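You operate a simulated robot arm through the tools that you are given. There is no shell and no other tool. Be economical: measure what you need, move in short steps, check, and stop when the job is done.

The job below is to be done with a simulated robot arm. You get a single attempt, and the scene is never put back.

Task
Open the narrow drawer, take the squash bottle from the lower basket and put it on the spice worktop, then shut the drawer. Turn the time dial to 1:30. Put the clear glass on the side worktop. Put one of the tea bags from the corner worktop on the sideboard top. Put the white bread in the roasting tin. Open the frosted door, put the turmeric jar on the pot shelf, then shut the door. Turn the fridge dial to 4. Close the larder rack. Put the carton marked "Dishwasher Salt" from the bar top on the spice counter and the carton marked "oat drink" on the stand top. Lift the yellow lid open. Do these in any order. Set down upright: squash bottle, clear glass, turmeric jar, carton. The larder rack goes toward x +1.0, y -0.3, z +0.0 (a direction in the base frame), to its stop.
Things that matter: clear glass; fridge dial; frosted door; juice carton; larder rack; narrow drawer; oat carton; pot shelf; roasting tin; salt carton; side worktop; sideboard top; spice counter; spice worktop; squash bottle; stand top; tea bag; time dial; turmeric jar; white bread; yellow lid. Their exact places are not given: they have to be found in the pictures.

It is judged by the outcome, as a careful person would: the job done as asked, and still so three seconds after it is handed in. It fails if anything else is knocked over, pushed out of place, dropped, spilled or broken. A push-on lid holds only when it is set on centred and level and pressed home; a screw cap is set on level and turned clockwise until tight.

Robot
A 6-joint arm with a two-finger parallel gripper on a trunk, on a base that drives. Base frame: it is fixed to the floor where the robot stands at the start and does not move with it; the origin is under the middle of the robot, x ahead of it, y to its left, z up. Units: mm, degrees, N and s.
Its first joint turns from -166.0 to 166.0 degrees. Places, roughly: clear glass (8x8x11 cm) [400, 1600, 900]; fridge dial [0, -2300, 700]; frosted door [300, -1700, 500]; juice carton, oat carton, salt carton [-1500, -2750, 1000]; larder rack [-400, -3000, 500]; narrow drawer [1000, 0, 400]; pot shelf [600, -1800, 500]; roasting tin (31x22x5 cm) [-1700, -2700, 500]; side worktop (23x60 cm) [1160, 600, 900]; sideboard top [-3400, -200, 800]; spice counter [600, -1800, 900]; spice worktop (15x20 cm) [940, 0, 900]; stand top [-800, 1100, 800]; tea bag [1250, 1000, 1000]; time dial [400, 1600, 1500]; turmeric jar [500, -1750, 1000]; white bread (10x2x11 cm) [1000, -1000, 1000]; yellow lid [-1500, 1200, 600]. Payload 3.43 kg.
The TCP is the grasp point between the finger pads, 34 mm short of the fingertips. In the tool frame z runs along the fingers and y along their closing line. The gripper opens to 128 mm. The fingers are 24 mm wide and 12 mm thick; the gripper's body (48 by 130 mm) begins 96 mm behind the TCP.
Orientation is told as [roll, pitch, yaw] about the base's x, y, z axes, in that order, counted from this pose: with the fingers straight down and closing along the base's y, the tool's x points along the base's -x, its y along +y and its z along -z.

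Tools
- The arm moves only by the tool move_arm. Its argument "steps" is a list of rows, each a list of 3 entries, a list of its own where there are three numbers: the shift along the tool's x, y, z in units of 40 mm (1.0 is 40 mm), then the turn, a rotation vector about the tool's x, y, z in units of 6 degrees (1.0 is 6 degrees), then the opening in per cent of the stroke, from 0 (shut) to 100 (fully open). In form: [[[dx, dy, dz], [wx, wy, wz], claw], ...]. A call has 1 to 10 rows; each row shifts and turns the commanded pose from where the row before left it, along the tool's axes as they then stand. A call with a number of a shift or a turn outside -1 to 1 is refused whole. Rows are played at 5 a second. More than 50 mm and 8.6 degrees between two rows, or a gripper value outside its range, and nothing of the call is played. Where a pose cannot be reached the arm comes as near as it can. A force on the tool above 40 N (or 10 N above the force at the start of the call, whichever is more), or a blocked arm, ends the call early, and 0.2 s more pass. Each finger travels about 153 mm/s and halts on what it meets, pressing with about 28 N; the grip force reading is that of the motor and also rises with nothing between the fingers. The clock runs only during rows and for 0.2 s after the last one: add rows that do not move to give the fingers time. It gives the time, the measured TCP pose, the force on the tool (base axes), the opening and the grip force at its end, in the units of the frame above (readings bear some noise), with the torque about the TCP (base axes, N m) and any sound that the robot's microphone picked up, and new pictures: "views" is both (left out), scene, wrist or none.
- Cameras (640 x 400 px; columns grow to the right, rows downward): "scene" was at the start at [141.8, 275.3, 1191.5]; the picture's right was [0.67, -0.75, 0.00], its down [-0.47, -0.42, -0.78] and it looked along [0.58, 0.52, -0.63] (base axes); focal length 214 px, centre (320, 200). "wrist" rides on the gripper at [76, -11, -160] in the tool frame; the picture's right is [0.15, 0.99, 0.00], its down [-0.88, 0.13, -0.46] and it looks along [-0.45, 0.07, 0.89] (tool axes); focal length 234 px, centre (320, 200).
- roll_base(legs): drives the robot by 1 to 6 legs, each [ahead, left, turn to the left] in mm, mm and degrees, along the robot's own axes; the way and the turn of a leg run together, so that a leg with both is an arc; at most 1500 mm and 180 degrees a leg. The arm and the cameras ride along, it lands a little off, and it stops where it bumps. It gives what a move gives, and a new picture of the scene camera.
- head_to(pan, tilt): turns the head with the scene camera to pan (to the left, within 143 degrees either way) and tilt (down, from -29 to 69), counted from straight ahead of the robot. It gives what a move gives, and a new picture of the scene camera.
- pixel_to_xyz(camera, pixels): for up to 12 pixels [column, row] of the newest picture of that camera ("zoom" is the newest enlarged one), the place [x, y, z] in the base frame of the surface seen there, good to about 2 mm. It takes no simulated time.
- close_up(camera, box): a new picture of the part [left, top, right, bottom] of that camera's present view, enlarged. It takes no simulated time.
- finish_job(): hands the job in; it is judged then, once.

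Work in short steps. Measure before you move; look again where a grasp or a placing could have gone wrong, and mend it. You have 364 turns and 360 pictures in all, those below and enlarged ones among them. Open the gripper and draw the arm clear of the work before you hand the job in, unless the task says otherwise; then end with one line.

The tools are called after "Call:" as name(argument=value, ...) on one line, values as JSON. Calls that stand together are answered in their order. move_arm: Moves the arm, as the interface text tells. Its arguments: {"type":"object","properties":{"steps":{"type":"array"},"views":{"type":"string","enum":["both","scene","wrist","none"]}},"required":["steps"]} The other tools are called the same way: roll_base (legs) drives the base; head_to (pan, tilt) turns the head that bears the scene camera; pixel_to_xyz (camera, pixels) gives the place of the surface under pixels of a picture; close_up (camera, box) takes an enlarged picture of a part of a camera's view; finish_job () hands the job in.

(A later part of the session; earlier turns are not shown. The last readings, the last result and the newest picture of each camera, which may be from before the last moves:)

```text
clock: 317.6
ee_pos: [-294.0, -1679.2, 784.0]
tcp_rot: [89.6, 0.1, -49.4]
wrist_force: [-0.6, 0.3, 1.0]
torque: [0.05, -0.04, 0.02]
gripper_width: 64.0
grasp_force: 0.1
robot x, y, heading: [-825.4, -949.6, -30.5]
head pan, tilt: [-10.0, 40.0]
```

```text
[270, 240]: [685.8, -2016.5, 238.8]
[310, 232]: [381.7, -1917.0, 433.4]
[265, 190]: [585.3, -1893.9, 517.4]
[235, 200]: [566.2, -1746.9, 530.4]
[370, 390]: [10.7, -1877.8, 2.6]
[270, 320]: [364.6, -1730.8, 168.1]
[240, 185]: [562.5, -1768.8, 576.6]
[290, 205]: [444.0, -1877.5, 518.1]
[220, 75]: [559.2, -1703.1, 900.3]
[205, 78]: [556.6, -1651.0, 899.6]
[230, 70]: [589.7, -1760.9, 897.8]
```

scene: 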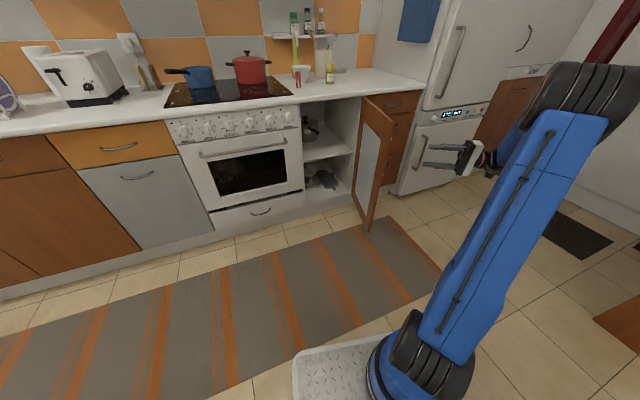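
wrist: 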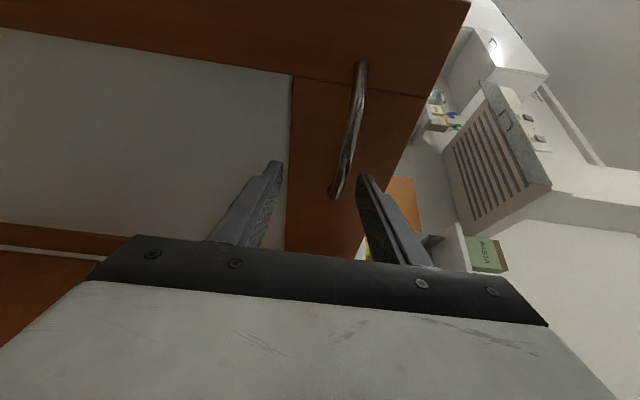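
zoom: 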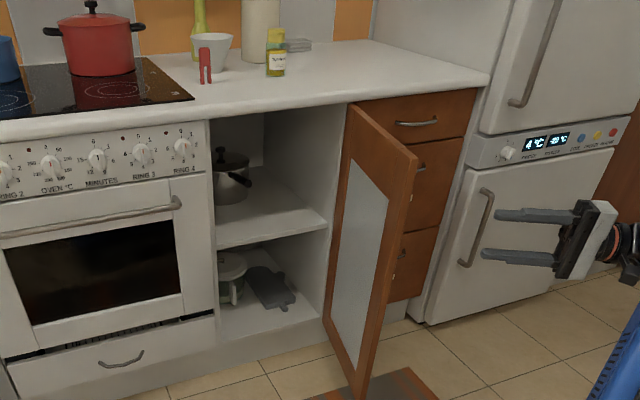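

Shelf z=517 with free room around (425,-1775); jar centre ≈(457,-1812), Ø46, top 992. I turn the tool back toward -18° and then roll it so the camera side is up.

Call:
move_arm(steps=[[[0, 0, 0], [0, -1, 0], 60], [[0, 0, 0], [0, -1, 0], 60], [[0, 0, 0], [0, -1, 0], 60], [[0, 0, 0], [0, -1, 0], 60], [[0, 0, 0], [0, -1, 0], 60], [[0, 0, 0], [0, -1, 0], 60], [[0, 0, 0], [0, -1, 0], 60], [[0, 0, 0], [0, -1, 0], 60], [[0, 0, 0], [0, -1, 0], 60], [[0, 0, 0], [0, -0.8, 0], 60]], views="none")

Call:
move_arm(steps=[[[0, 0, 0], [0, 0, 1], 60], [[0, 0, 0], [0, 0, 1], 60], [[0, 0, 0], [0, 0, 1], 60], [[0, 0, 0], [0, 0, 1], 60], [[0, 0, 0], [0, 0, 1], 60], [[0, 0, 0], [0, 0, 1], 60], [[0, 0, 0], [0, 0, 1], 60], [[0, 0, 0], [0, 0, 1], 60], [[0, 0, 0], [0, 0, 1], 60], [[0, 0, 0], [0, 0, 1], 60]], views="none")

Call:
move_arm(steps=[[[0, 0, 0], [0, 0, 1], 60], [[0, 0, 0], [0, 0, 1], 60], [[0, 0, 0], [0, 0, 1], 60], [[0, 0, 0], [0, 0, 1], 60], [[0, 0, 0], [0, 0, 1], 60], [[0, 0, 0], [0, -1, 0], 60], [[0, 0, 0], [0, -1, 0], 60], [[0, 0, 0], [0, 0, 0], 60]], views="wrist")

```text
clock: 319.9
ee_pos: [-294.8, -1677.2, 783.4]
tcp_rot: [89.9, -0.2, -108.2]
wrist_force: [-0.9, -0.3, 0.4]
torque: [-0.02, -0.04, 0.01]
gripper_width: 77.1
grasp_force: 0.1
robot x, y, heading: [-823.6, -947.1, -30.3]
head pan, tilt: [-10.0, 40.0]
```

```text
clock: 322.1
ee_pos: [-293.6, -1677.0, 783.3]
tcp_rot: [89.6, 59.9, -108.4]
wrist_force: [0.2, 0.8, 0.2]
torque: [0.0, 0.0, 0.01]
gripper_width: 76.6
grasp_force: 0.1
robot x, y, heading: [-829.1, -945.9, -30.1]
head pan, tilt: [-10.0, 40.0]
```

```text
clock: 323.9
ee_pos: [-295.4, -1678.0, 783.9]
tcp_rot: [1.0, 77.9, 162.9]
wrist_force: [0.1, -0.9, 1.4]
torque: [-0.01, 0.01, -0.02]
gripper_width: 76.8
grasp_force: 0.1
robot x, y, heading: [-821.4, -946.8, -30.3]
head pan, tilt: [-10.0, 40.0]
```

wrist: 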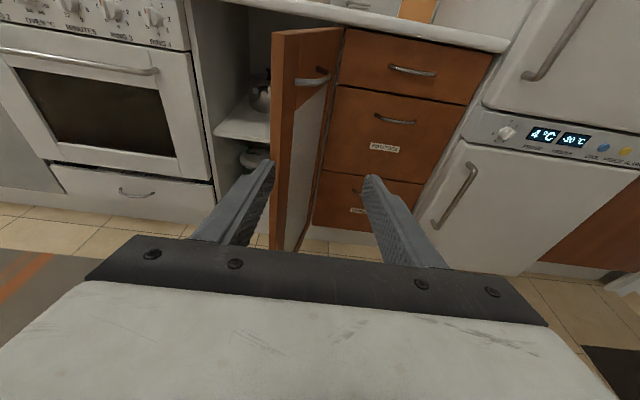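

Pose is right ([1,78,163]). I push the door further open from inside with the gripper's side, using the base.

Call:
roll_base(legs=[[-61, 104, 0], [291, 170, 0]])

Call:
roll_base(legs=[[36, -160, 0]])

```text
clock: 326.9
ee_pos: [45.2, -1555.4, 784.5]
tcp_rot: [1.0, 77.8, 163.3]
wrist_force: [1.0, 0.2, -0.2]
torque: [0.03, 0.02, 0.02]
gripper_width: 76.7
grasp_force: 0.0
robot x, y, heading: [-486.7, -829.9, -30.0]
head pan, tilt: [-10.0, 40.0]
```

scene: 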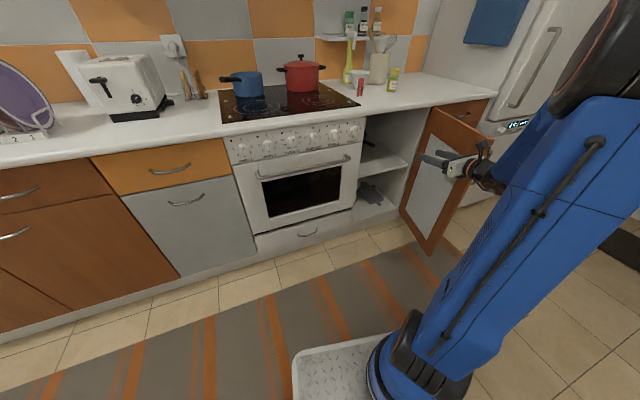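

```text
clock: 328.1
ee_pos: [14.4, -1650.3, 783.2]
tcp_rot: [0.5, 77.7, 162.7]
wrist_force: [-5.7, 3.5, 1.5]
torque: [-0.07, -0.08, -0.52]
gripper_width: 75.1
grasp_force: 0.1
robot x, y, heading: [-520.1, -922.9, -29.8]
head pan, tilt: [-10.0, 40.0]
stopped in leg 1: the force on the tool passed its limit (the readings are from after the stop); the commanded pose is now the measured one
```

scene: 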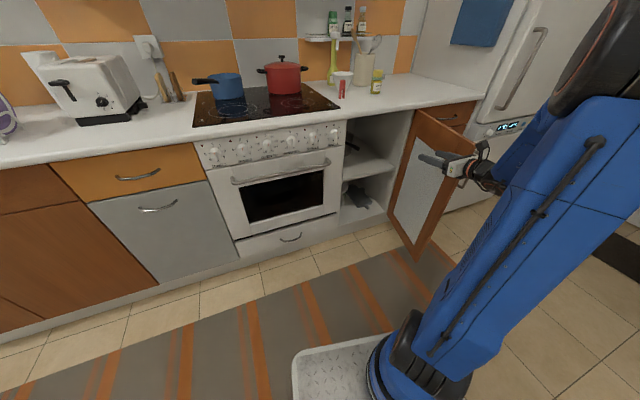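

Contact made with a bump. I push gently with the arm (+y = right).

Call:
move_arm(steps=[[[0, 0.3, 0], [0, 0, 0], 60], [[0, 0.3, 0], [0, 0, 0], 60], [[0, 0.3, 0], [0, 0, 0], 60], [[0, 0.3, 0], [0, 0, 0], 60], [[0, 0.3, 0], [0, 0, 0], 60], [[0, 0.3, 0], [0, 0, 0], 60], [[0, 0.3, 0], [0, 0, 0], 60], [[0, 0.3, 0], [0, 0, 0], 60]], views="scene")

Call:
pixel_to_xyz(camera="scene", pixels=[[415, 110], [480, 145], [420, 240]])

```text
clock: 328.5
ee_pos: [8.4, -1661.4, 785.0]
tcp_rot: [0.5, 77.8, 162.5]
wrist_force: [-10.6, 5.5, 5.2]
torque: [-0.35, 0.18, -0.92]
gripper_width: 75.3
grasp_force: 0.0
robot x, y, heading: [-520.1, -926.0, -29.7]
head pan, tilt: [-10.0, 40.0]
stopped in row 2: the force on the tool passed its limit (the readings are from after the stop); the commanded pose is now the measured one
```

scene: 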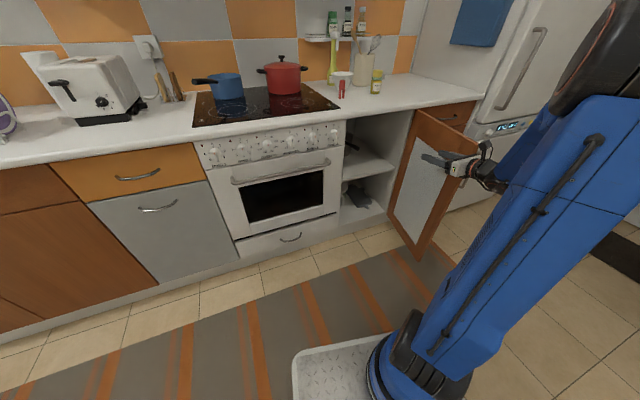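

```text
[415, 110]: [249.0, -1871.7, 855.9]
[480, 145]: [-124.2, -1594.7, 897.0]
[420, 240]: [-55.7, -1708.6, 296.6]
```

Call:
move_arm(steps=[[[0, 0.1, 0], [0, 0, 0], 60], [[0, 0.1, 0], [0, 0, 0], 60], [[0, 0.1, 0], [0, 0, 0], 60], [[0, 0.1, 0], [0, 0, 0], 60], [[0, 0.1, 0], [0, 0, 0], 60], [[0, 0.1, 0], [0, 0, 0], 60], [[0, 0.1, 0], [0, 0, 0], 60], [[0, 0.1, 0], [0, 0, 0], 60], [[0, 0.1, 0], [0, 0, 0], 60], [[0, 0.1, 0], [0, 0, 0], 60]], views="wrist")

```text
clock: 329.2
ee_pos: [4.2, -1670.0, 782.9]
tcp_rot: [0.5, 77.9, 162.2]
wrist_force: [-12.2, 5.6, 6.5]
torque: [-0.37, 0.16, -1.02]
gripper_width: 75.0
grasp_force: 0.0
robot x, y, heading: [-521.5, -923.3, -29.8]
head pan, tilt: [-10.0, 40.0]
stopped in row 3: the force on the tool passed its limit (the readings are from after the stop); the commanded pose is now the measured one
```

wrist: 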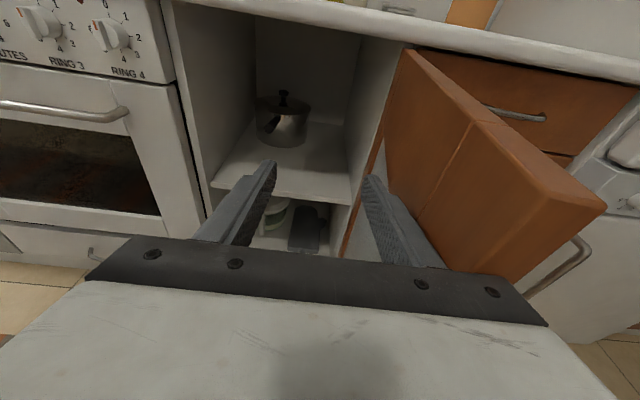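

The opening is wide enough (door ≈78°, clear of the cabinet's middle line). I move left off the door and raise the tool to pick the jar.

Call:
move_arm(steps=[[[0, -0.9, 0], [0, 0, 0], 60], [[0, -0.9, 0], [0, 0, 0], 60], [[0.95, 0, -0.2], [0, 0, 0], 60], [[0.95, 0, -0.2], [0, 0, 0], 60], [[0.95, 0, -0.2], [0, 0, 0], 60], [[0.95, 0, -0.2], [0, 0, 0], 60], [[0.5, 0, -0.1], [0, 0, 0], 60], [[0, 0, 0], [0, 0, 0], 60]], views="none")

```text
clock: 331.0
ee_pos: [29.7, -1601.1, 957.5]
tcp_rot: [0.1, 77.7, 161.9]
wrist_force: [0.1, 0.3, 0.3]
torque: [-0.01, 0.02, -0.04]
gripper_width: 76.8
grasp_force: 0.0
robot x, y, heading: [-518.4, -924.5, -29.6]
head pan, tilt: [-10.0, 40.0]
```

Call:
roll_base(legs=[[280, -13, 0]])

Call:
move_arm(steps=[[[0, 0, 0], [0, 0, 0], 60]], views="wrist")

Call:
close_up(camera="wrist", box=[220, 40, 420, 180])

```text
clock: 333.0
ee_pos: [261.7, -1751.9, 958.3]
tcp_rot: [0.2, 77.7, 161.9]
wrist_force: [-0.8, 0.7, 0.5]
torque: [-0.03, -0.03, -0.03]
gripper_width: 76.6
grasp_force: 0.0
robot x, y, heading: [-288.5, -1071.7, -29.7]
head pan, tilt: [-10.0, 40.0]
```

scene: 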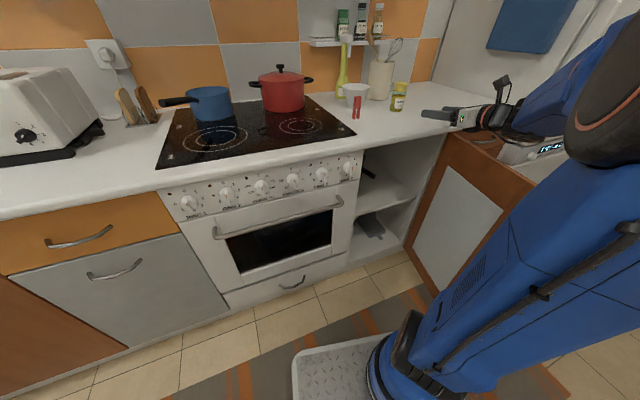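

```text
clock: 333.4
ee_pos: [261.2, -1751.7, 957.9]
tcp_rot: [0.1, 77.6, 161.9]
wrist_force: [0.3, 0.0, 0.3]
torque: [-0.03, 0.0, -0.03]
gripper_width: 76.6
grasp_force: 0.1
robot x, y, heading: [-286.5, -1075.6, -30.0]
head pan, tilt: [-10.0, 40.0]
```

wrist: 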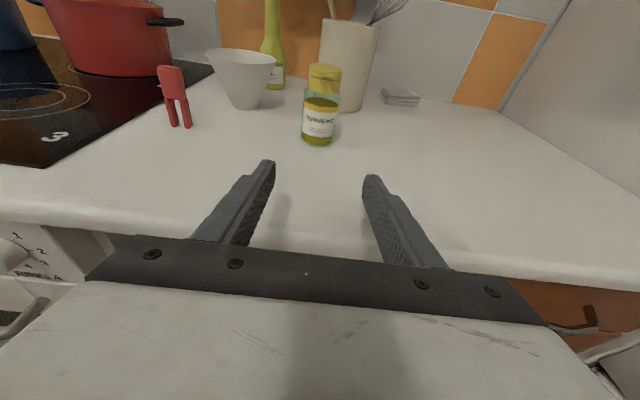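

```text
2.86 times, centred on (320, 110) of wrist
```

zoom: 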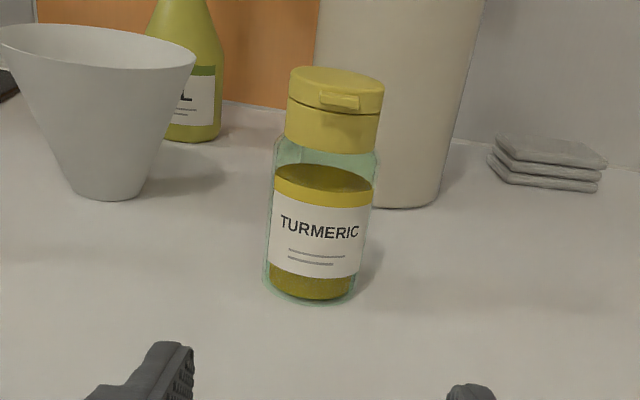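

Call:
pixel_to_xyz(camera="zoom", pixels=[[318, 235], [318, 120], [282, 225], [362, 235], [310, 297], [400, 200], [140, 190]])

```text
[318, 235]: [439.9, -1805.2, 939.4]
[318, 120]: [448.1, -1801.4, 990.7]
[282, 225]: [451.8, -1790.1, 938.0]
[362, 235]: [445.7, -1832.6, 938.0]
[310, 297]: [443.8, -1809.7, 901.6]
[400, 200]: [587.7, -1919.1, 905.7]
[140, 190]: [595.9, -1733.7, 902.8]
```

Jar centre (461,-1812). I advance 205 mm with a slight descent and close.

Call:
move_arm(steps=[[[0.13, -0.1, 0.845], [0, 0, 0], 60], [[0.13, 0, 0.845], [0, 0, 0], 60], [[0.13, 0, 0.845], [0, 0, 0], 60], [[0.13, 0, 0.845], [0, 0, 0], 60], [[0, 0, 0], [0, 0, 0], 60]], views="wrist")

```text
clock: 334.6
ee_pos: [392.8, -1790.0, 950.5]
tcp_rot: [0.1, 77.7, 161.9]
wrist_force: [-0.2, 0.0, -1.1]
torque: [0.02, 0.0, -0.02]
gripper_width: 76.9
grasp_force: 0.1
robot x, y, heading: [-284.6, -1074.0, -30.0]
head pan, tilt: [-10.0, 40.0]
```

wrist: 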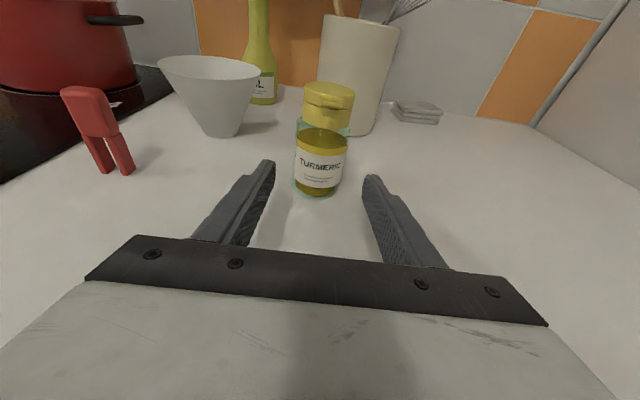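

Centred. Advance the last 68 mm and close.

Call:
move_arm(steps=[[[0.13, 0, 0.845], [0, 0, 0], 60], [[0.13, 0, 0.845], [0, 0, 0], 60], [[0, 0, 0], [0, 0, 0], 60], [[0, 0, 0], [0, 0, 0], 25], [[0, 0, 0], [0, 0, 0], 25], [[0, 0, 0], [0, 0, 0], 20]], views="wrist")

```text
clock: 336.0
ee_pos: [457.4, -1815.2, 944.9]
tcp_rot: [0.2, 77.7, 161.9]
wrist_force: [1.1, 0.1, 0.8]
torque: [-0.03, -0.07, 0.03]
gripper_width: 52.2
grasp_force: 27.7
robot x, y, heading: [-284.9, -1075.6, -29.6]
head pan, tilt: [-10.0, 40.0]
```

wrist: 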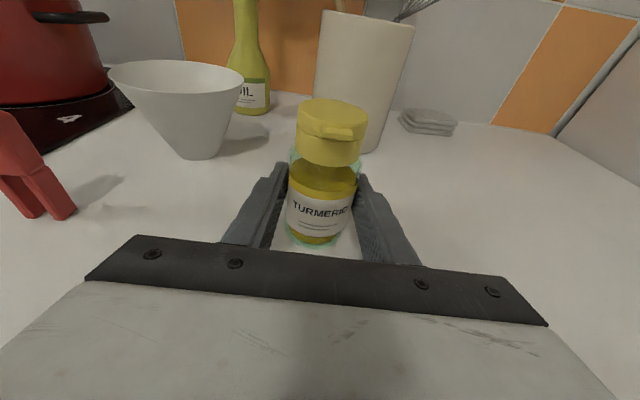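

Gripped (52 mm). Lift 50 mm and back the base to a point in front of the cabinet's middle line.

Call:
move_arm(steps=[[[0.61, 0, -0.13], [0, 0, 0], 15], [[0.61, 0, -0.13], [0, 0, 0], 15], [[0, 0, 0], [0, 0, 0], 15]], views="none")

Call:
roll_base(legs=[[-382, -18, 0]])

```text
clock: 336.8
ee_pos: [458.4, -1809.9, 993.9]
tcp_rot: [0.1, 77.7, 162.0]
wrist_force: [0.7, -0.2, -0.8]
torque: [-0.02, 0.01, 0.03]
gripper_width: 52.2
grasp_force: 28.2
robot x, y, heading: [-284.4, -1077.0, -30.0]
head pan, tilt: [-10.0, 40.0]
```

```text
clock: 339.2
ee_pos: [120.0, -1638.2, 993.3]
tcp_rot: [0.1, 77.7, 161.8]
wrist_force: [-1.1, 0.0, -1.7]
torque: [0.0, 0.0, 0.0]
gripper_width: 52.5
grasp_force: 27.7
robot x, y, heading: [-622.4, -901.2, -29.8]
head pan, tilt: [-10.0, 40.0]
```

scene: 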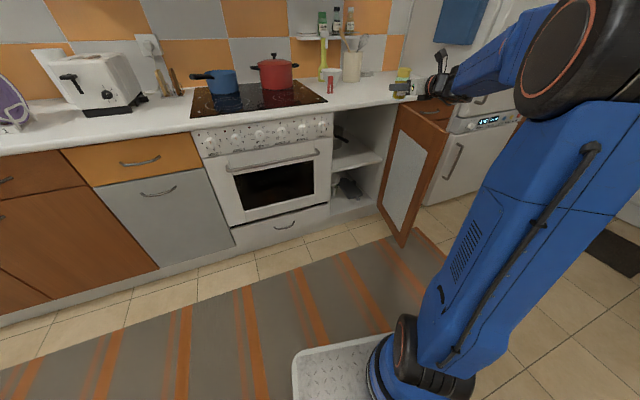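

Descend 400 mm in front of the opening.

Call:
move_arm(steps=[[[-0.977, 0, 0.213], [0, 0, 0], 15], [[-0.977, 0, 0.213], [0, 0, 0], 15], [[-0.977, 0, 0.213], [0, 0, 0], 15], [[-0.977, 0, 0.213], [0, 0, 0], 15], [[-0.977, 0, 0.213], [0, 0, 0], 15], [[-0.977, 0, 0.213], [0, 0, 0], 15], [[-0.977, 0, 0.213], [0, 0, 0], 15], [[-0.977, 0, 0.213], [0, 0, 0], 15], [[-0.977, 0, 0.213], [0, 0, 0], 15], [[-0.977, 0, 0.213], [0, 0, 0], 15]], views="both")

```text
clock: 341.4
ee_pos: [119.5, -1641.1, 595.0]
tcp_rot: [0.3, 77.8, 162.0]
wrist_force: [-0.7, 0.6, -1.1]
torque: [0.03, 0.06, 0.0]
gripper_width: 52.7
grasp_force: 28.6
robot x, y, heading: [-621.1, -899.6, -29.8]
head pan, tilt: [-10.0, 40.0]
```

scene: 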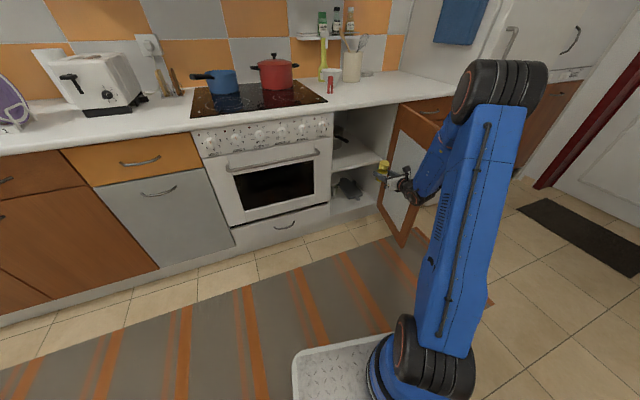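
wrist: 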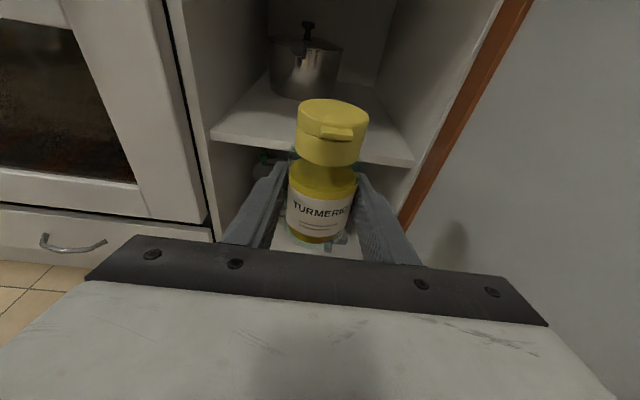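

Before advancing I check the elbow's and forearm's place relative to the door.

Call:
pixel_to_xyz(camera="scene", pixels=[[500, 75], [470, 95], [545, 75], [450, 145], [430, 175], [400, 185], [480, 130], [405, 110], [440, 115], [400, 240]])

```text
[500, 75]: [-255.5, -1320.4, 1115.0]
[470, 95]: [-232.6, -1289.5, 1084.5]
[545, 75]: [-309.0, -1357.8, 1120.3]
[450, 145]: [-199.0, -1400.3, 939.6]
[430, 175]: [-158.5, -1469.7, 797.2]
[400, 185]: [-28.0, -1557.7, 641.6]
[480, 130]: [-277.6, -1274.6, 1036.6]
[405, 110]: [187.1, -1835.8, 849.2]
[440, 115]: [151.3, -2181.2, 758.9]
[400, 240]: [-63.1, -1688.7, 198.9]
```

The forearm stays north of the door. I advance the base 305 mm along the tool direction into the cabinet.

Call:
roll_base(legs=[[200, 41, 0]])

Call:
roll_base(legs=[[95, 19, 0]])

Call:
move_arm(steps=[[[0, 0, 0], [0, 0, 0], 15]], views="wrist")

```text
clock: 343.0
ee_pos: [314.3, -1700.4, 594.9]
tcp_rot: [0.1, 77.7, 161.9]
wrist_force: [-0.1, -0.3, -1.5]
torque: [0.0, 0.0, 0.04]
gripper_width: 52.7
grasp_force: 28.1
robot x, y, heading: [-427.8, -962.5, -29.8]
head pan, tilt: [-10.0, 40.0]
```

scene: 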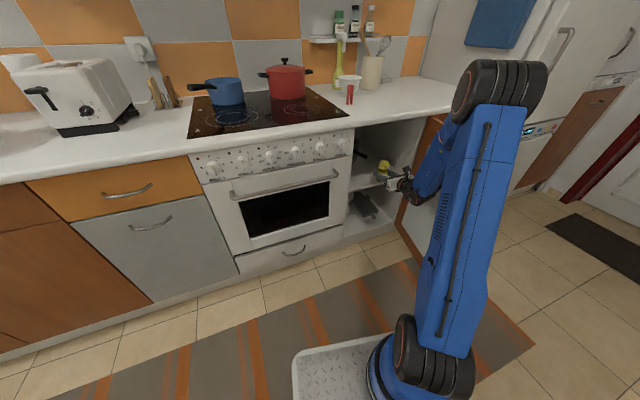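

```text
clock: 344.1
ee_pos: [407.9, -1731.9, 593.9]
tcp_rot: [0.0, 77.7, 161.9]
wrist_force: [-0.4, -0.2, -1.2]
torque: [-0.03, 0.02, 0.01]
gripper_width: 52.5
grasp_force: 28.2
robot x, y, heading: [-335.4, -995.0, -29.5]
head pan, tilt: [-10.0, 40.0]
```

scene: 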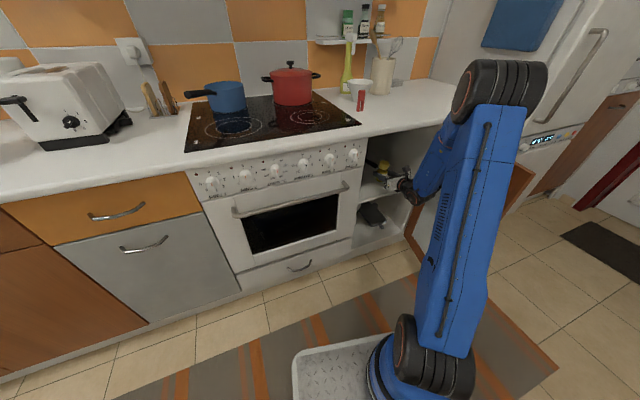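

```text
clock: 344.5
ee_pos: [407.6, -1731.8, 593.6]
tcp_rot: [0.0, 77.6, 161.8]
wrist_force: [0.7, -1.2, -1.1]
torque: [0.0, 0.02, 0.0]
gripper_width: 52.8
grasp_force: 28.0
robot x, y, heading: [-336.7, -991.4, -29.8]
head pan, tilt: [-10.0, 40.0]
```

wrist: 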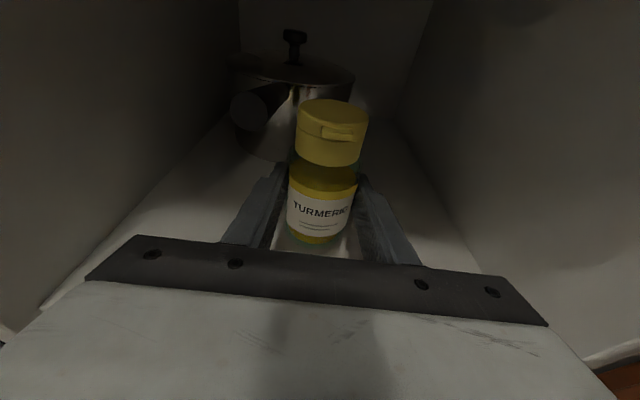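

Inside, clear of the pot. Lower to the shelf.

Call:
move_arm(steps=[[[-0.34, 0, 0.074], [0, 0, 0], 15], [[-0.34, 0, 0.074], [0, 0, 0], 15], [[-0.05, 0, 0.01], [0, 0, 0], 15], [[-0.05, 0, 0.01], [0, 0, 0], 15], [[0, 0, 0], [0, 0, 0], 15]], views="none")

```text
clock: 345.7
ee_pos: [407.0, -1731.8, 562.1]
tcp_rot: [0.2, 77.7, 162.0]
wrist_force: [0.0, 1.7, 2.0]
torque: [-0.02, -0.06, 0.03]
gripper_width: 53.2
grasp_force: 28.1
robot x, y, heading: [-334.2, -993.2, -30.1]
head pan, tilt: [-10.0, 40.0]
```

Contact begins. I set 1 mm more, release, and look.

Call:
move_arm(steps=[[[-0.03, 0, 0.006], [0, 0, 0], 15], [[0, 0, 0], [0, 0, 0], 45], [[0, 0, 0], [0, 0, 0], 60], [[0, 0, 0], [0, 0, 0], 60], [[-0.1, 0, -0.8], [0, 0, 0], 60], [[-0.1, 0, -0.8], [0, 0, 0], 60], [[0, 0, 0], [0, 0, 0], 60]], views="wrist")

```text
clock: 347.3
ee_pos: [347.8, -1712.7, 567.6]
tcp_rot: [0.0, 77.7, 161.9]
wrist_force: [0.7, -0.4, -0.6]
torque: [0.03, -0.02, 0.01]
gripper_width: 76.6
grasp_force: 0.0
robot x, y, heading: [-339.1, -992.4, -29.9]
head pan, tilt: [-10.0, 40.0]
```

wrist: 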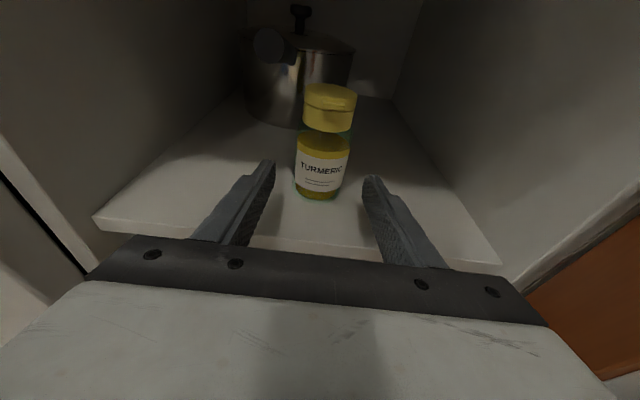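

The jar stands on the pot shelf. I withdraw, and drive round to the outer (south-west) side of the door to push it shut.

Call:
roll_base(legs=[[-440, -93, 0], [0, 0, 30], [-550, 0, 0], [0, -619, 0]])

Call:
head_to(pan=-10, tilt=35)

```text
clock: 357.3
ee_pos: [-349.6, -1753.8, 568.4]
tcp_rot: [0.1, 77.6, -167.9]
wrist_force: [0.2, 0.3, 0.4]
torque: [-0.03, 0.03, -0.02]
gripper_width: 76.5
grasp_force: 0.1
robot x, y, heading: [-1304.8, -1481.2, 0.2]
head pan, tilt: [-10.0, 40.0]
```

scene: 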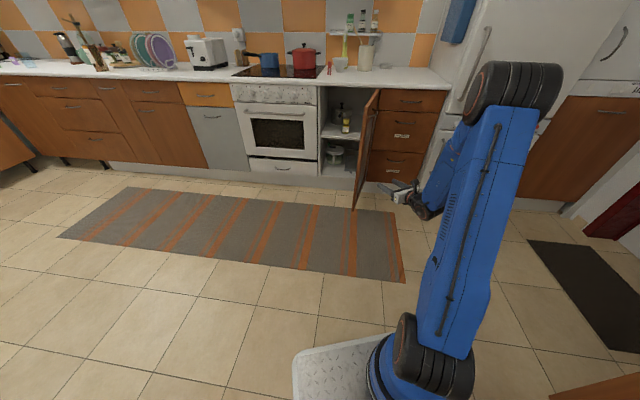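

```text
clock: 357.9
ee_pos: [-351.3, -1753.3, 567.5]
tcp_rot: [0.1, 77.7, -167.8]
wrist_force: [0.3, -0.3, 0.5]
torque: [-0.02, -0.01, -0.03]
gripper_width: 76.8
grasp_force: 0.0
robot x, y, heading: [-1303.5, -1477.4, 0.4]
head pan, tilt: [-10.0, 35.0]
```

scene: 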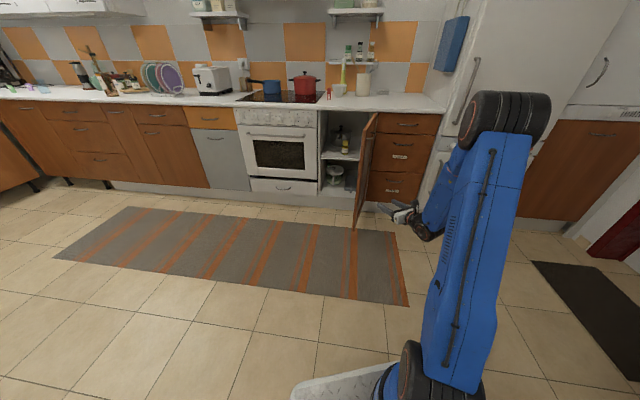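

Close the fingers and push the door along a ~21° line.

Call:
move_arm(steps=[[[0, 0, 0], [0, 0, 0], 0], [[0, 0, 0], [0, 0, 0], 0], [[0, 0, 0], [0, 0, 0], 0]], views="none")

Call:
roll_base(legs=[[240, 0, 0], [190, 73, 0]])

```text
clock: 358.7
ee_pos: [-350.5, -1754.5, 568.1]
tcp_rot: [0.2, 77.7, -167.9]
wrist_force: [0.4, 0.7, -0.1]
torque: [0.02, -0.02, 0.0]
gripper_width: 0.1
grasp_force: 27.9
robot x, y, heading: [-1303.0, -1479.2, 0.4]
head pan, tilt: [-10.0, 35.0]
```

```text
clock: 361.7
ee_pos: [76.1, -1674.1, 568.3]
tcp_rot: [0.1, 77.7, -167.7]
wrist_force: [0.4, 0.1, 0.7]
torque: [0.02, 0.03, 0.01]
gripper_width: 0.0
grasp_force: 27.9
robot x, y, heading: [-876.8, -1400.3, 0.7]
head pan, tilt: [-10.0, 35.0]
```

scene: 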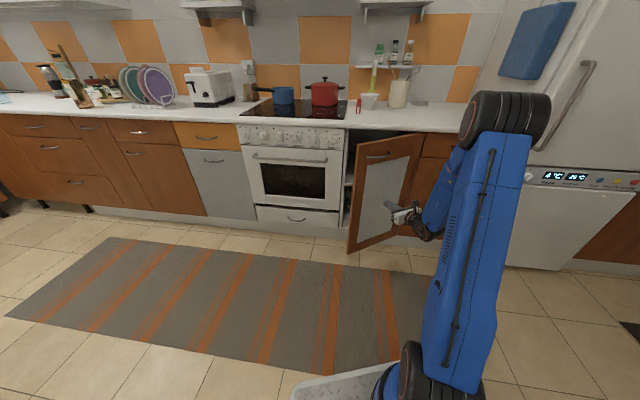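

The door swings shut nicely. Continue.

Call:
roll_base(legs=[[140, 50, 0]])

Call:
roll_base(legs=[[90, 0, 0]])

```text
clock: 363.1
ee_pos: [214.5, -1623.5, 567.8]
tcp_rot: [0.1, 77.6, -167.6]
wrist_force: [0.6, 0.1, 1.1]
torque: [0.04, 0.01, 0.0]
gripper_width: 0.1
grasp_force: 27.8
robot x, y, heading: [-736.3, -1352.8, 0.5]
head pan, tilt: [-10.0, 35.0]
```

scene: 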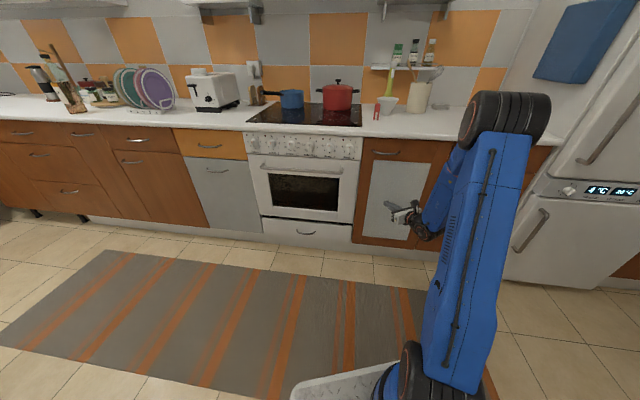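

```text
clock: 364.2
ee_pos: [304.0, -1622.5, 566.9]
tcp_rot: [-0.2, 77.6, -168.0]
wrist_force: [-29.9, -5.3, -2.1]
torque: [0.0, -0.02, -0.28]
gripper_width: 0.0
grasp_force: 28.1
robot x, y, heading: [-647.7, -1347.1, 0.6]
head pan, tilt: [-10.0, 35.0]
```

scene: 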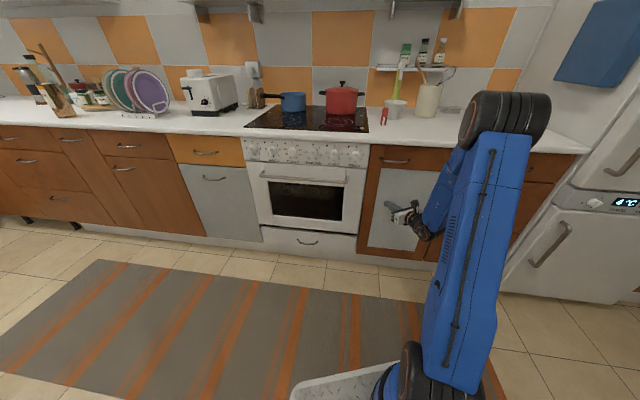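

The door is shut (flush, -30 N). Now the bread; I measure the rack again and the nearby pot handle.

Call:
roll_base(legs=[[-250, 100, 0]])

Call:
head_to(pan=8, tilt=25)

Call:
close_up(camera="scene", box=[160, 60, 340, 180])

```text
clock: 366.1
ee_pos: [51.3, -1522.9, 568.0]
tcp_rot: [-0.1, 77.5, -168.0]
wrist_force: [0.2, -0.2, -0.8]
torque: [0.02, 0.01, 0.03]
gripper_width: 0.0
grasp_force: 28.5
robot x, y, heading: [-900.8, -1248.5, 0.4]
head pan, tilt: [-10.0, 35.0]
```

scene: 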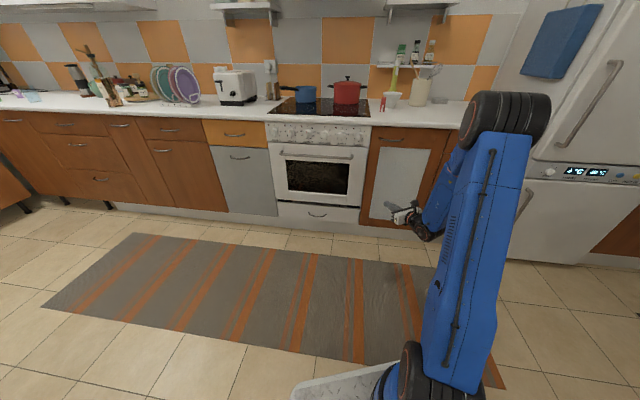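

```text
clock: 366.9
ee_pos: [51.1, -1522.6, 566.6]
tcp_rot: [0.0, 77.7, -168.0]
wrist_force: [-0.3, 0.7, 0.3]
torque: [0.0, 0.01, -0.03]
gripper_width: 0.0
grasp_force: 28.7
robot x, y, heading: [-903.3, -1248.6, 0.7]
head pan, tilt: [8.0, 25.0]
```

scene: 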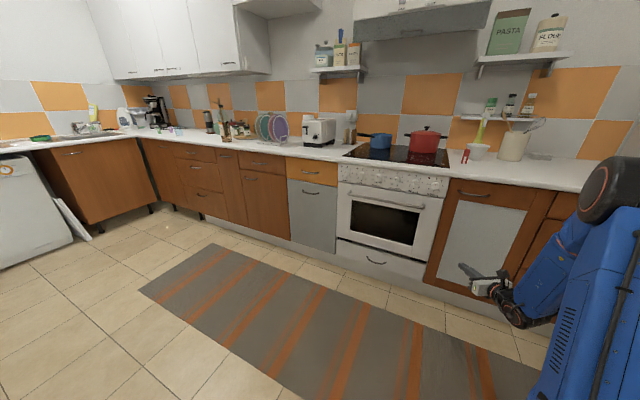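

```text
3.33 times, centred on (250, 120) of scene
```

zoom: 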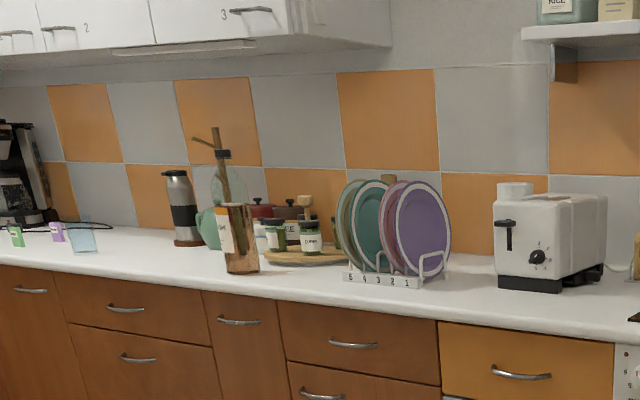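

Call:
close_up(camera="scene", box=[320, 100, 400, 165])

Call:
pixel_to_xyz(camera="scene", pixels=[[358, 135], [364, 135], [371, 137], [350, 128], [346, 132], [354, 130], [335, 130], [350, 143]])

```text
6.15 times, centred on (360, 132) of scene
```

zoom: 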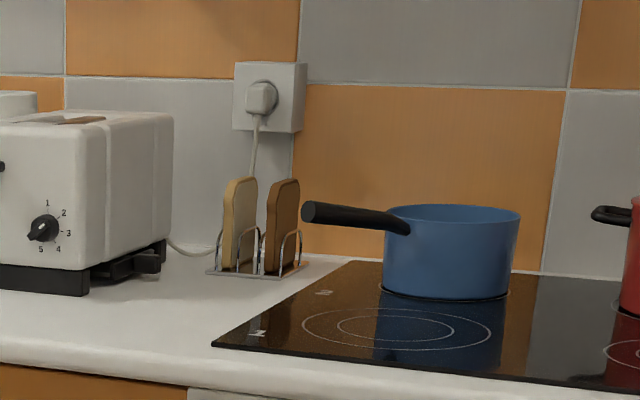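

```text
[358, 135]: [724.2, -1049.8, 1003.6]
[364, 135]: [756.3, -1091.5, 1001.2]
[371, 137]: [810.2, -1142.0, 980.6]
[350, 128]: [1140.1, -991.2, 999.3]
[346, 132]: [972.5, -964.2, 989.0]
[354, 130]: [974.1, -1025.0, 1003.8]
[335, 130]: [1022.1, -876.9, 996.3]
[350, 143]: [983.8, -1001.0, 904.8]
```

The pot's handle tip is at (724,-1050,1004), 160 mm right of the approach line. I yaw the tool to -17°, raise it to z≈990, then go left and ahead.

Call:
move_arm(steps=[[[0.977, 0, -0.213], [-0.977, 0, 0.213], 31], [[0.977, 0, -0.213], [-0.977, 0, 0.213], 31], [[0.977, 0, -0.213], [-0.977, 0, 0.213], 31], [[0.977, 0, -0.213], [-0.977, 0, 0.213], 31], [[0.977, 0, -0.213], [-0.82, 0, 0.18], 31], [[0.977, 0, -0.213], [0, 0, 0], 31], [[0.977, 0, -0.213], [0, 0, 0], 31], [[0.977, 0, -0.213], [0, 0, 0], 31], [[0.977, 0, -0.213], [0, 0, 0], 31], [[0.977, 0, -0.213], [0, 0, 0], 31]], views="none")

Call:
roll_base(legs=[[0, 617, 0]])

```text
clock: 369.1
ee_pos: [30.7, -1578.3, 983.7]
tcp_rot: [-0.2, 77.6, 163.0]
wrist_force: [0.2, 0.6, 0.8]
torque: [0.0, -0.04, 0.0]
gripper_width: 39.5
grasp_force: 0.1
out of reach, approached as far as the arm can: row 4, 5, 6
robot x, y, heading: [-901.7, -1246.6, 0.4]
head pan, tilt: [8.0, 25.0]
```

```text
clock: 372.6
ee_pos: [24.5, -951.6, 984.3]
tcp_rot: [-0.1, 77.5, 163.0]
wrist_force: [-0.5, -0.2, -0.3]
torque: [-0.01, 0.0, 0.03]
gripper_width: 39.7
grasp_force: 0.1
robot x, y, heading: [-909.1, -619.2, 0.4]
head pan, tilt: [8.0, 25.0]
```

scene: 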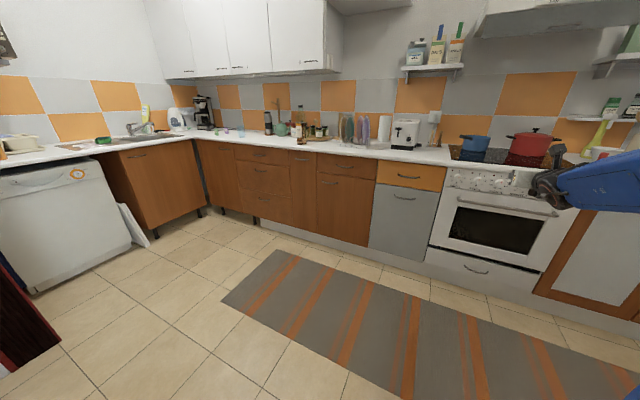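

Call:
roll_base(legs=[[770, 41, 0]])

Call:
move_arm(steps=[[[0, 0, 0], [0, 0, 0], 31]], views="wrist")

Call:
close_up(camera="wrist", box=[220, 40, 420, 180])

```text
clock: 376.8
ee_pos: [798.4, -896.0, 983.7]
tcp_rot: [0.0, 77.5, 163.3]
wrist_force: [0.1, -0.2, -0.1]
torque: [0.01, 0.02, -0.02]
gripper_width: 39.9
grasp_force: 0.0
robot x, y, heading: [-132.9, -570.1, 0.7]
head pan, tilt: [8.0, 25.0]
```

scene: 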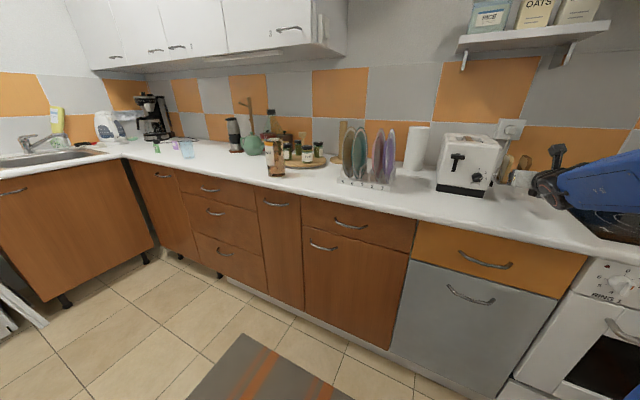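

```text
clock: 377.2
ee_pos: [798.6, -895.7, 983.9]
tcp_rot: [0.0, 77.6, 163.3]
wrist_force: [1.4, 0.4, 0.9]
torque: [-0.03, 0.01, 0.01]
gripper_width: 40.0
grasp_force: 0.0
robot x, y, heading: [-132.3, -568.3, 0.7]
head pan, tilt: [8.0, 25.0]
```

wrist: 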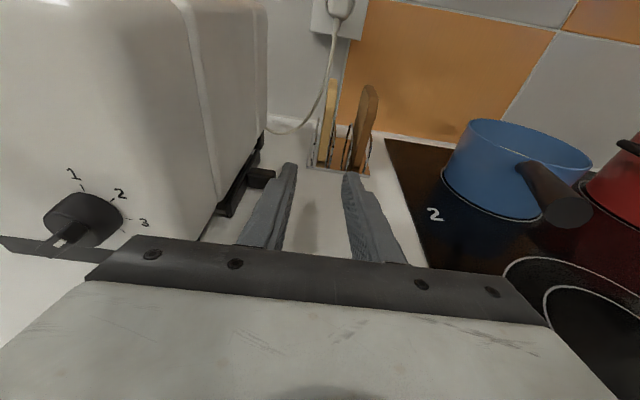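

```text
2.86 times, centred on (320, 110) of wrist
```

zoom: 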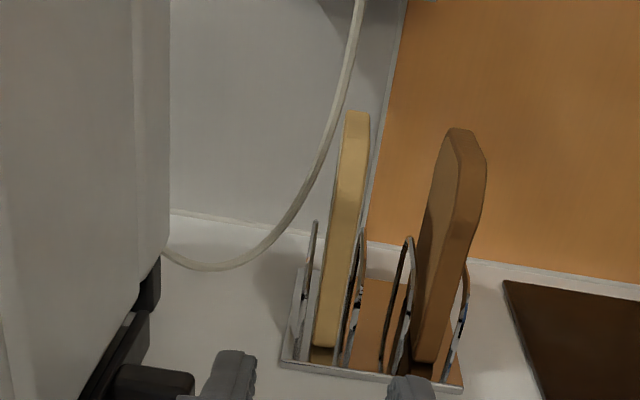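

Call:
pixel_to_xyz(camera="zoom", pixels=[[358, 120], [345, 210], [332, 320], [340, 320], [322, 320], [356, 180], [315, 235], [362, 250], [410, 250], [425, 240]])

```text
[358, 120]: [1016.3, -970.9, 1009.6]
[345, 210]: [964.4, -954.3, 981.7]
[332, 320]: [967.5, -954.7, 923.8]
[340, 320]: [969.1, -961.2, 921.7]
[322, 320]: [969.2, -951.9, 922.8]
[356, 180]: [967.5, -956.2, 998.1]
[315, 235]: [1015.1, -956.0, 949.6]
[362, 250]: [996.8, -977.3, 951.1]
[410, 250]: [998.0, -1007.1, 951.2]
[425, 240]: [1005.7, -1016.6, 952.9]
```

White slice: edge centre (965,-954.5), direction -17.7°. I align and advance over the loops at z≈988.

Call:
move_arm(steps=[[[0.235, 0.22, 0.9], [0, 0, 0], 30], [[0.235, 0, 0.98], [0, 0, 0], 30], [[0.235, 0, 0.98], [0, 0, 0], 30], [[0, 0, 0], [0, 0, 0], 30]], views="wrist")

Call:
close_up(camera="wrist", box=[220, 60, 420, 200])

```text
clock: 378.2
ee_pos: [909.3, -937.6, 985.1]
tcp_rot: [0.0, 77.6, 163.4]
wrist_force: [-0.1, -0.2, 0.6]
torque: [0.02, 0.01, 0.03]
gripper_width: 38.5
grasp_force: 0.1
robot x, y, heading: [-135.2, -573.3, 0.9]
head pan, tilt: [8.0, 25.0]
```

wrist: 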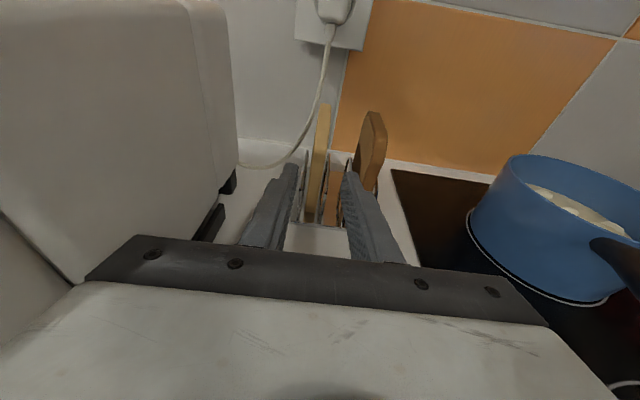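

```text
2.86 times, centred on (320, 130) of wrist
```

zoom: 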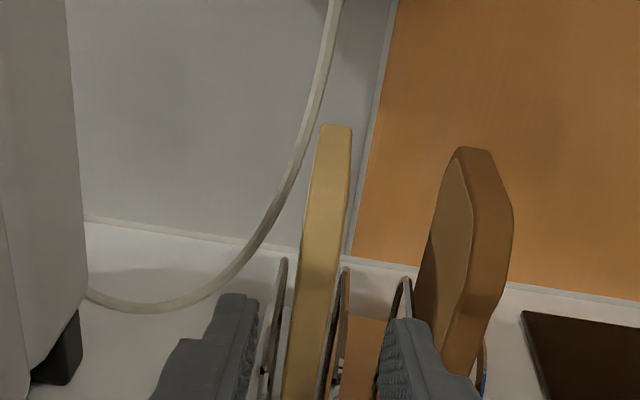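

Centred. The arm is near its reach, so the base advances the last 84 mm.

Call:
roll_base(legs=[[80, -25, 0]])

Call:
move_arm(steps=[[[0.05, 0, 0], [0, 0, 0], 30], [[0, 0, 0], [0, 0, 0], 30]], views="wrist")

Call:
close_up(camera="wrist", box=[240, 80, 420, 240])

```text
clock: 379.2
ee_pos: [985.6, -963.3, 985.5]
tcp_rot: [0.1, 77.6, 163.4]
wrist_force: [-0.4, -0.5, 0.5]
torque: [0.0, 0.0, -0.01]
gripper_width: 38.1
grasp_force: 0.0
robot x, y, heading: [-56.7, -594.6, 0.6]
head pan, tilt: [8.0, 25.0]
```

scene: 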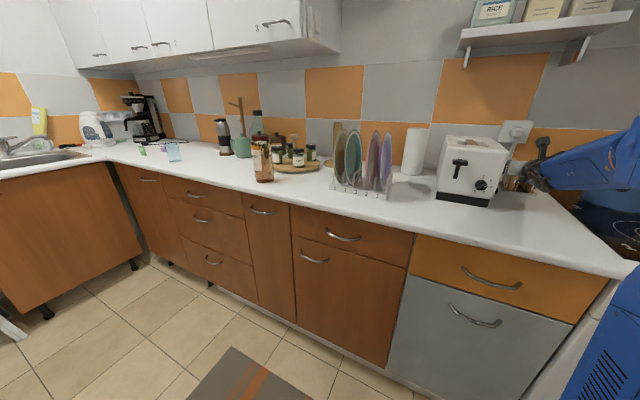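

```text
clock: 379.9
ee_pos: [986.6, -963.5, 987.7]
tcp_rot: [0.0, 77.6, 163.4]
wrist_force: [0.7, 0.7, 0.3]
torque: [0.02, 0.04, 0.0]
gripper_width: 38.4
grasp_force: 0.0
robot x, y, heading: [-54.4, -593.2, 0.7]
head pan, tilt: [8.0, 25.0]
```

wrist: 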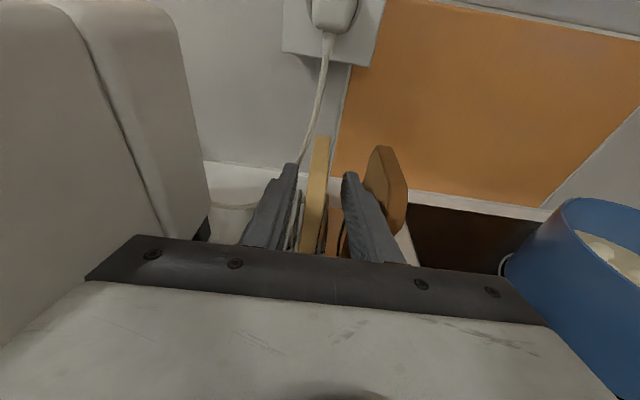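

```text
2.50 times, centred on (330, 160) of wrist
```

zoom: 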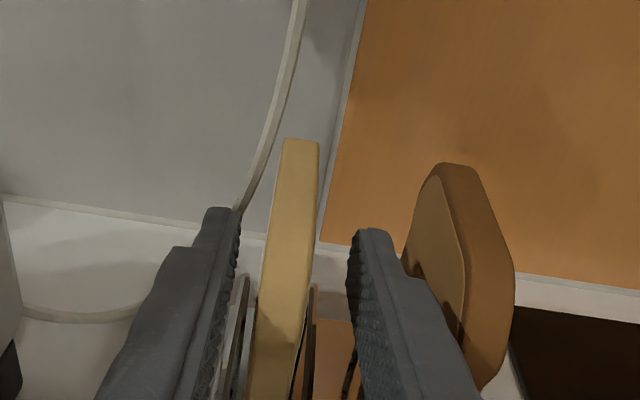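

The slice is between the fingers, free of the brown one. Close and lift.

Call:
move_arm(steps=[[[0, 0, 0], [0, 0, 0], 5], [[0, 0, 0], [0, 0, 0], 3], [[0, 0, 0], [0, 0, 0], 3]], views="none")

Call:
move_arm(steps=[[[0.6, 0, -0.13], [0, 0, 0], 3], [[0.6, 0, -0.13], [0, 0, 0], 3], [[0.6, 0, -0.13], [0, 0, 0], 3], [[0.6, 0, -0.13], [0, 0, 0], 3], [[0, 0, 0], [0, 0, 0], 3]], views="wrist")

```text
clock: 380.6
ee_pos: [987.5, -964.5, 987.2]
tcp_rot: [0.1, 77.5, 163.4]
wrist_force: [0.6, 0.1, -0.1]
torque: [0.0, 0.04, -0.06]
gripper_width: 12.9
grasp_force: 28.6
robot x, y, heading: [-53.8, -593.0, 0.8]
head pan, tilt: [8.0, 25.0]
```

```text
clock: 381.9
ee_pos: [986.2, -964.6, 1085.3]
tcp_rot: [-0.2, 77.6, 163.3]
wrist_force: [0.0, 0.4, 0.2]
torque: [0.0, -0.01, -0.01]
gripper_width: 13.0
grasp_force: 27.8
robot x, y, heading: [-58.0, -594.7, 0.9]
head pan, tilt: [8.0, 25.0]
```

wrist: 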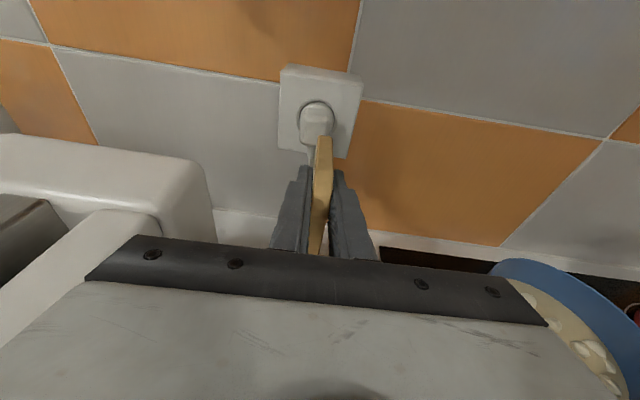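

Bread in hand. I back off, turn toward the peninsula and look at its left side for the tin.

Call:
roll_base(legs=[[-500, 0, 0], [0, 0, -90], [450, 0, 0]])

Call:
head_to(pan=-20, tilt=35)

```text
clock: 390.9
ee_pos: [-908.1, -2083.9, 1084.6]
tcp_rot: [0.1, 77.7, 73.9]
wrist_force: [-0.4, -0.2, -1.0]
torque: [-0.03, -0.01, 0.02]
gripper_width: 13.1
grasp_force: 27.9
robot x, y, heading: [-546.9, -1038.1, -88.7]
head pan, tilt: [8.0, 25.0]
```

scene: 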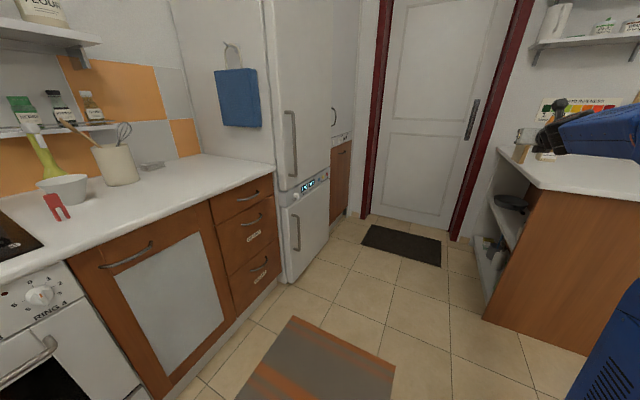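

```text
clock: 391.8
ee_pos: [-906.7, -2084.1, 1085.7]
tcp_rot: [0.1, 77.6, 74.0]
wrist_force: [0.6, 0.6, -0.3]
torque: [0.0, 0.01, 0.03]
gripper_width: 13.0
grasp_force: 28.3
robot x, y, heading: [-544.0, -1033.8, -88.7]
head pan, tilt: [-20.0, 35.0]
```

scene: 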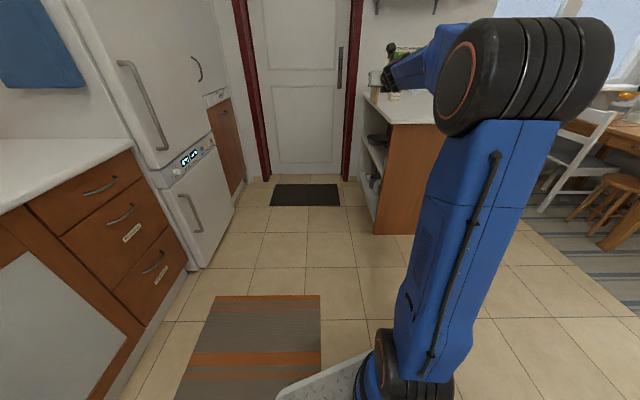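

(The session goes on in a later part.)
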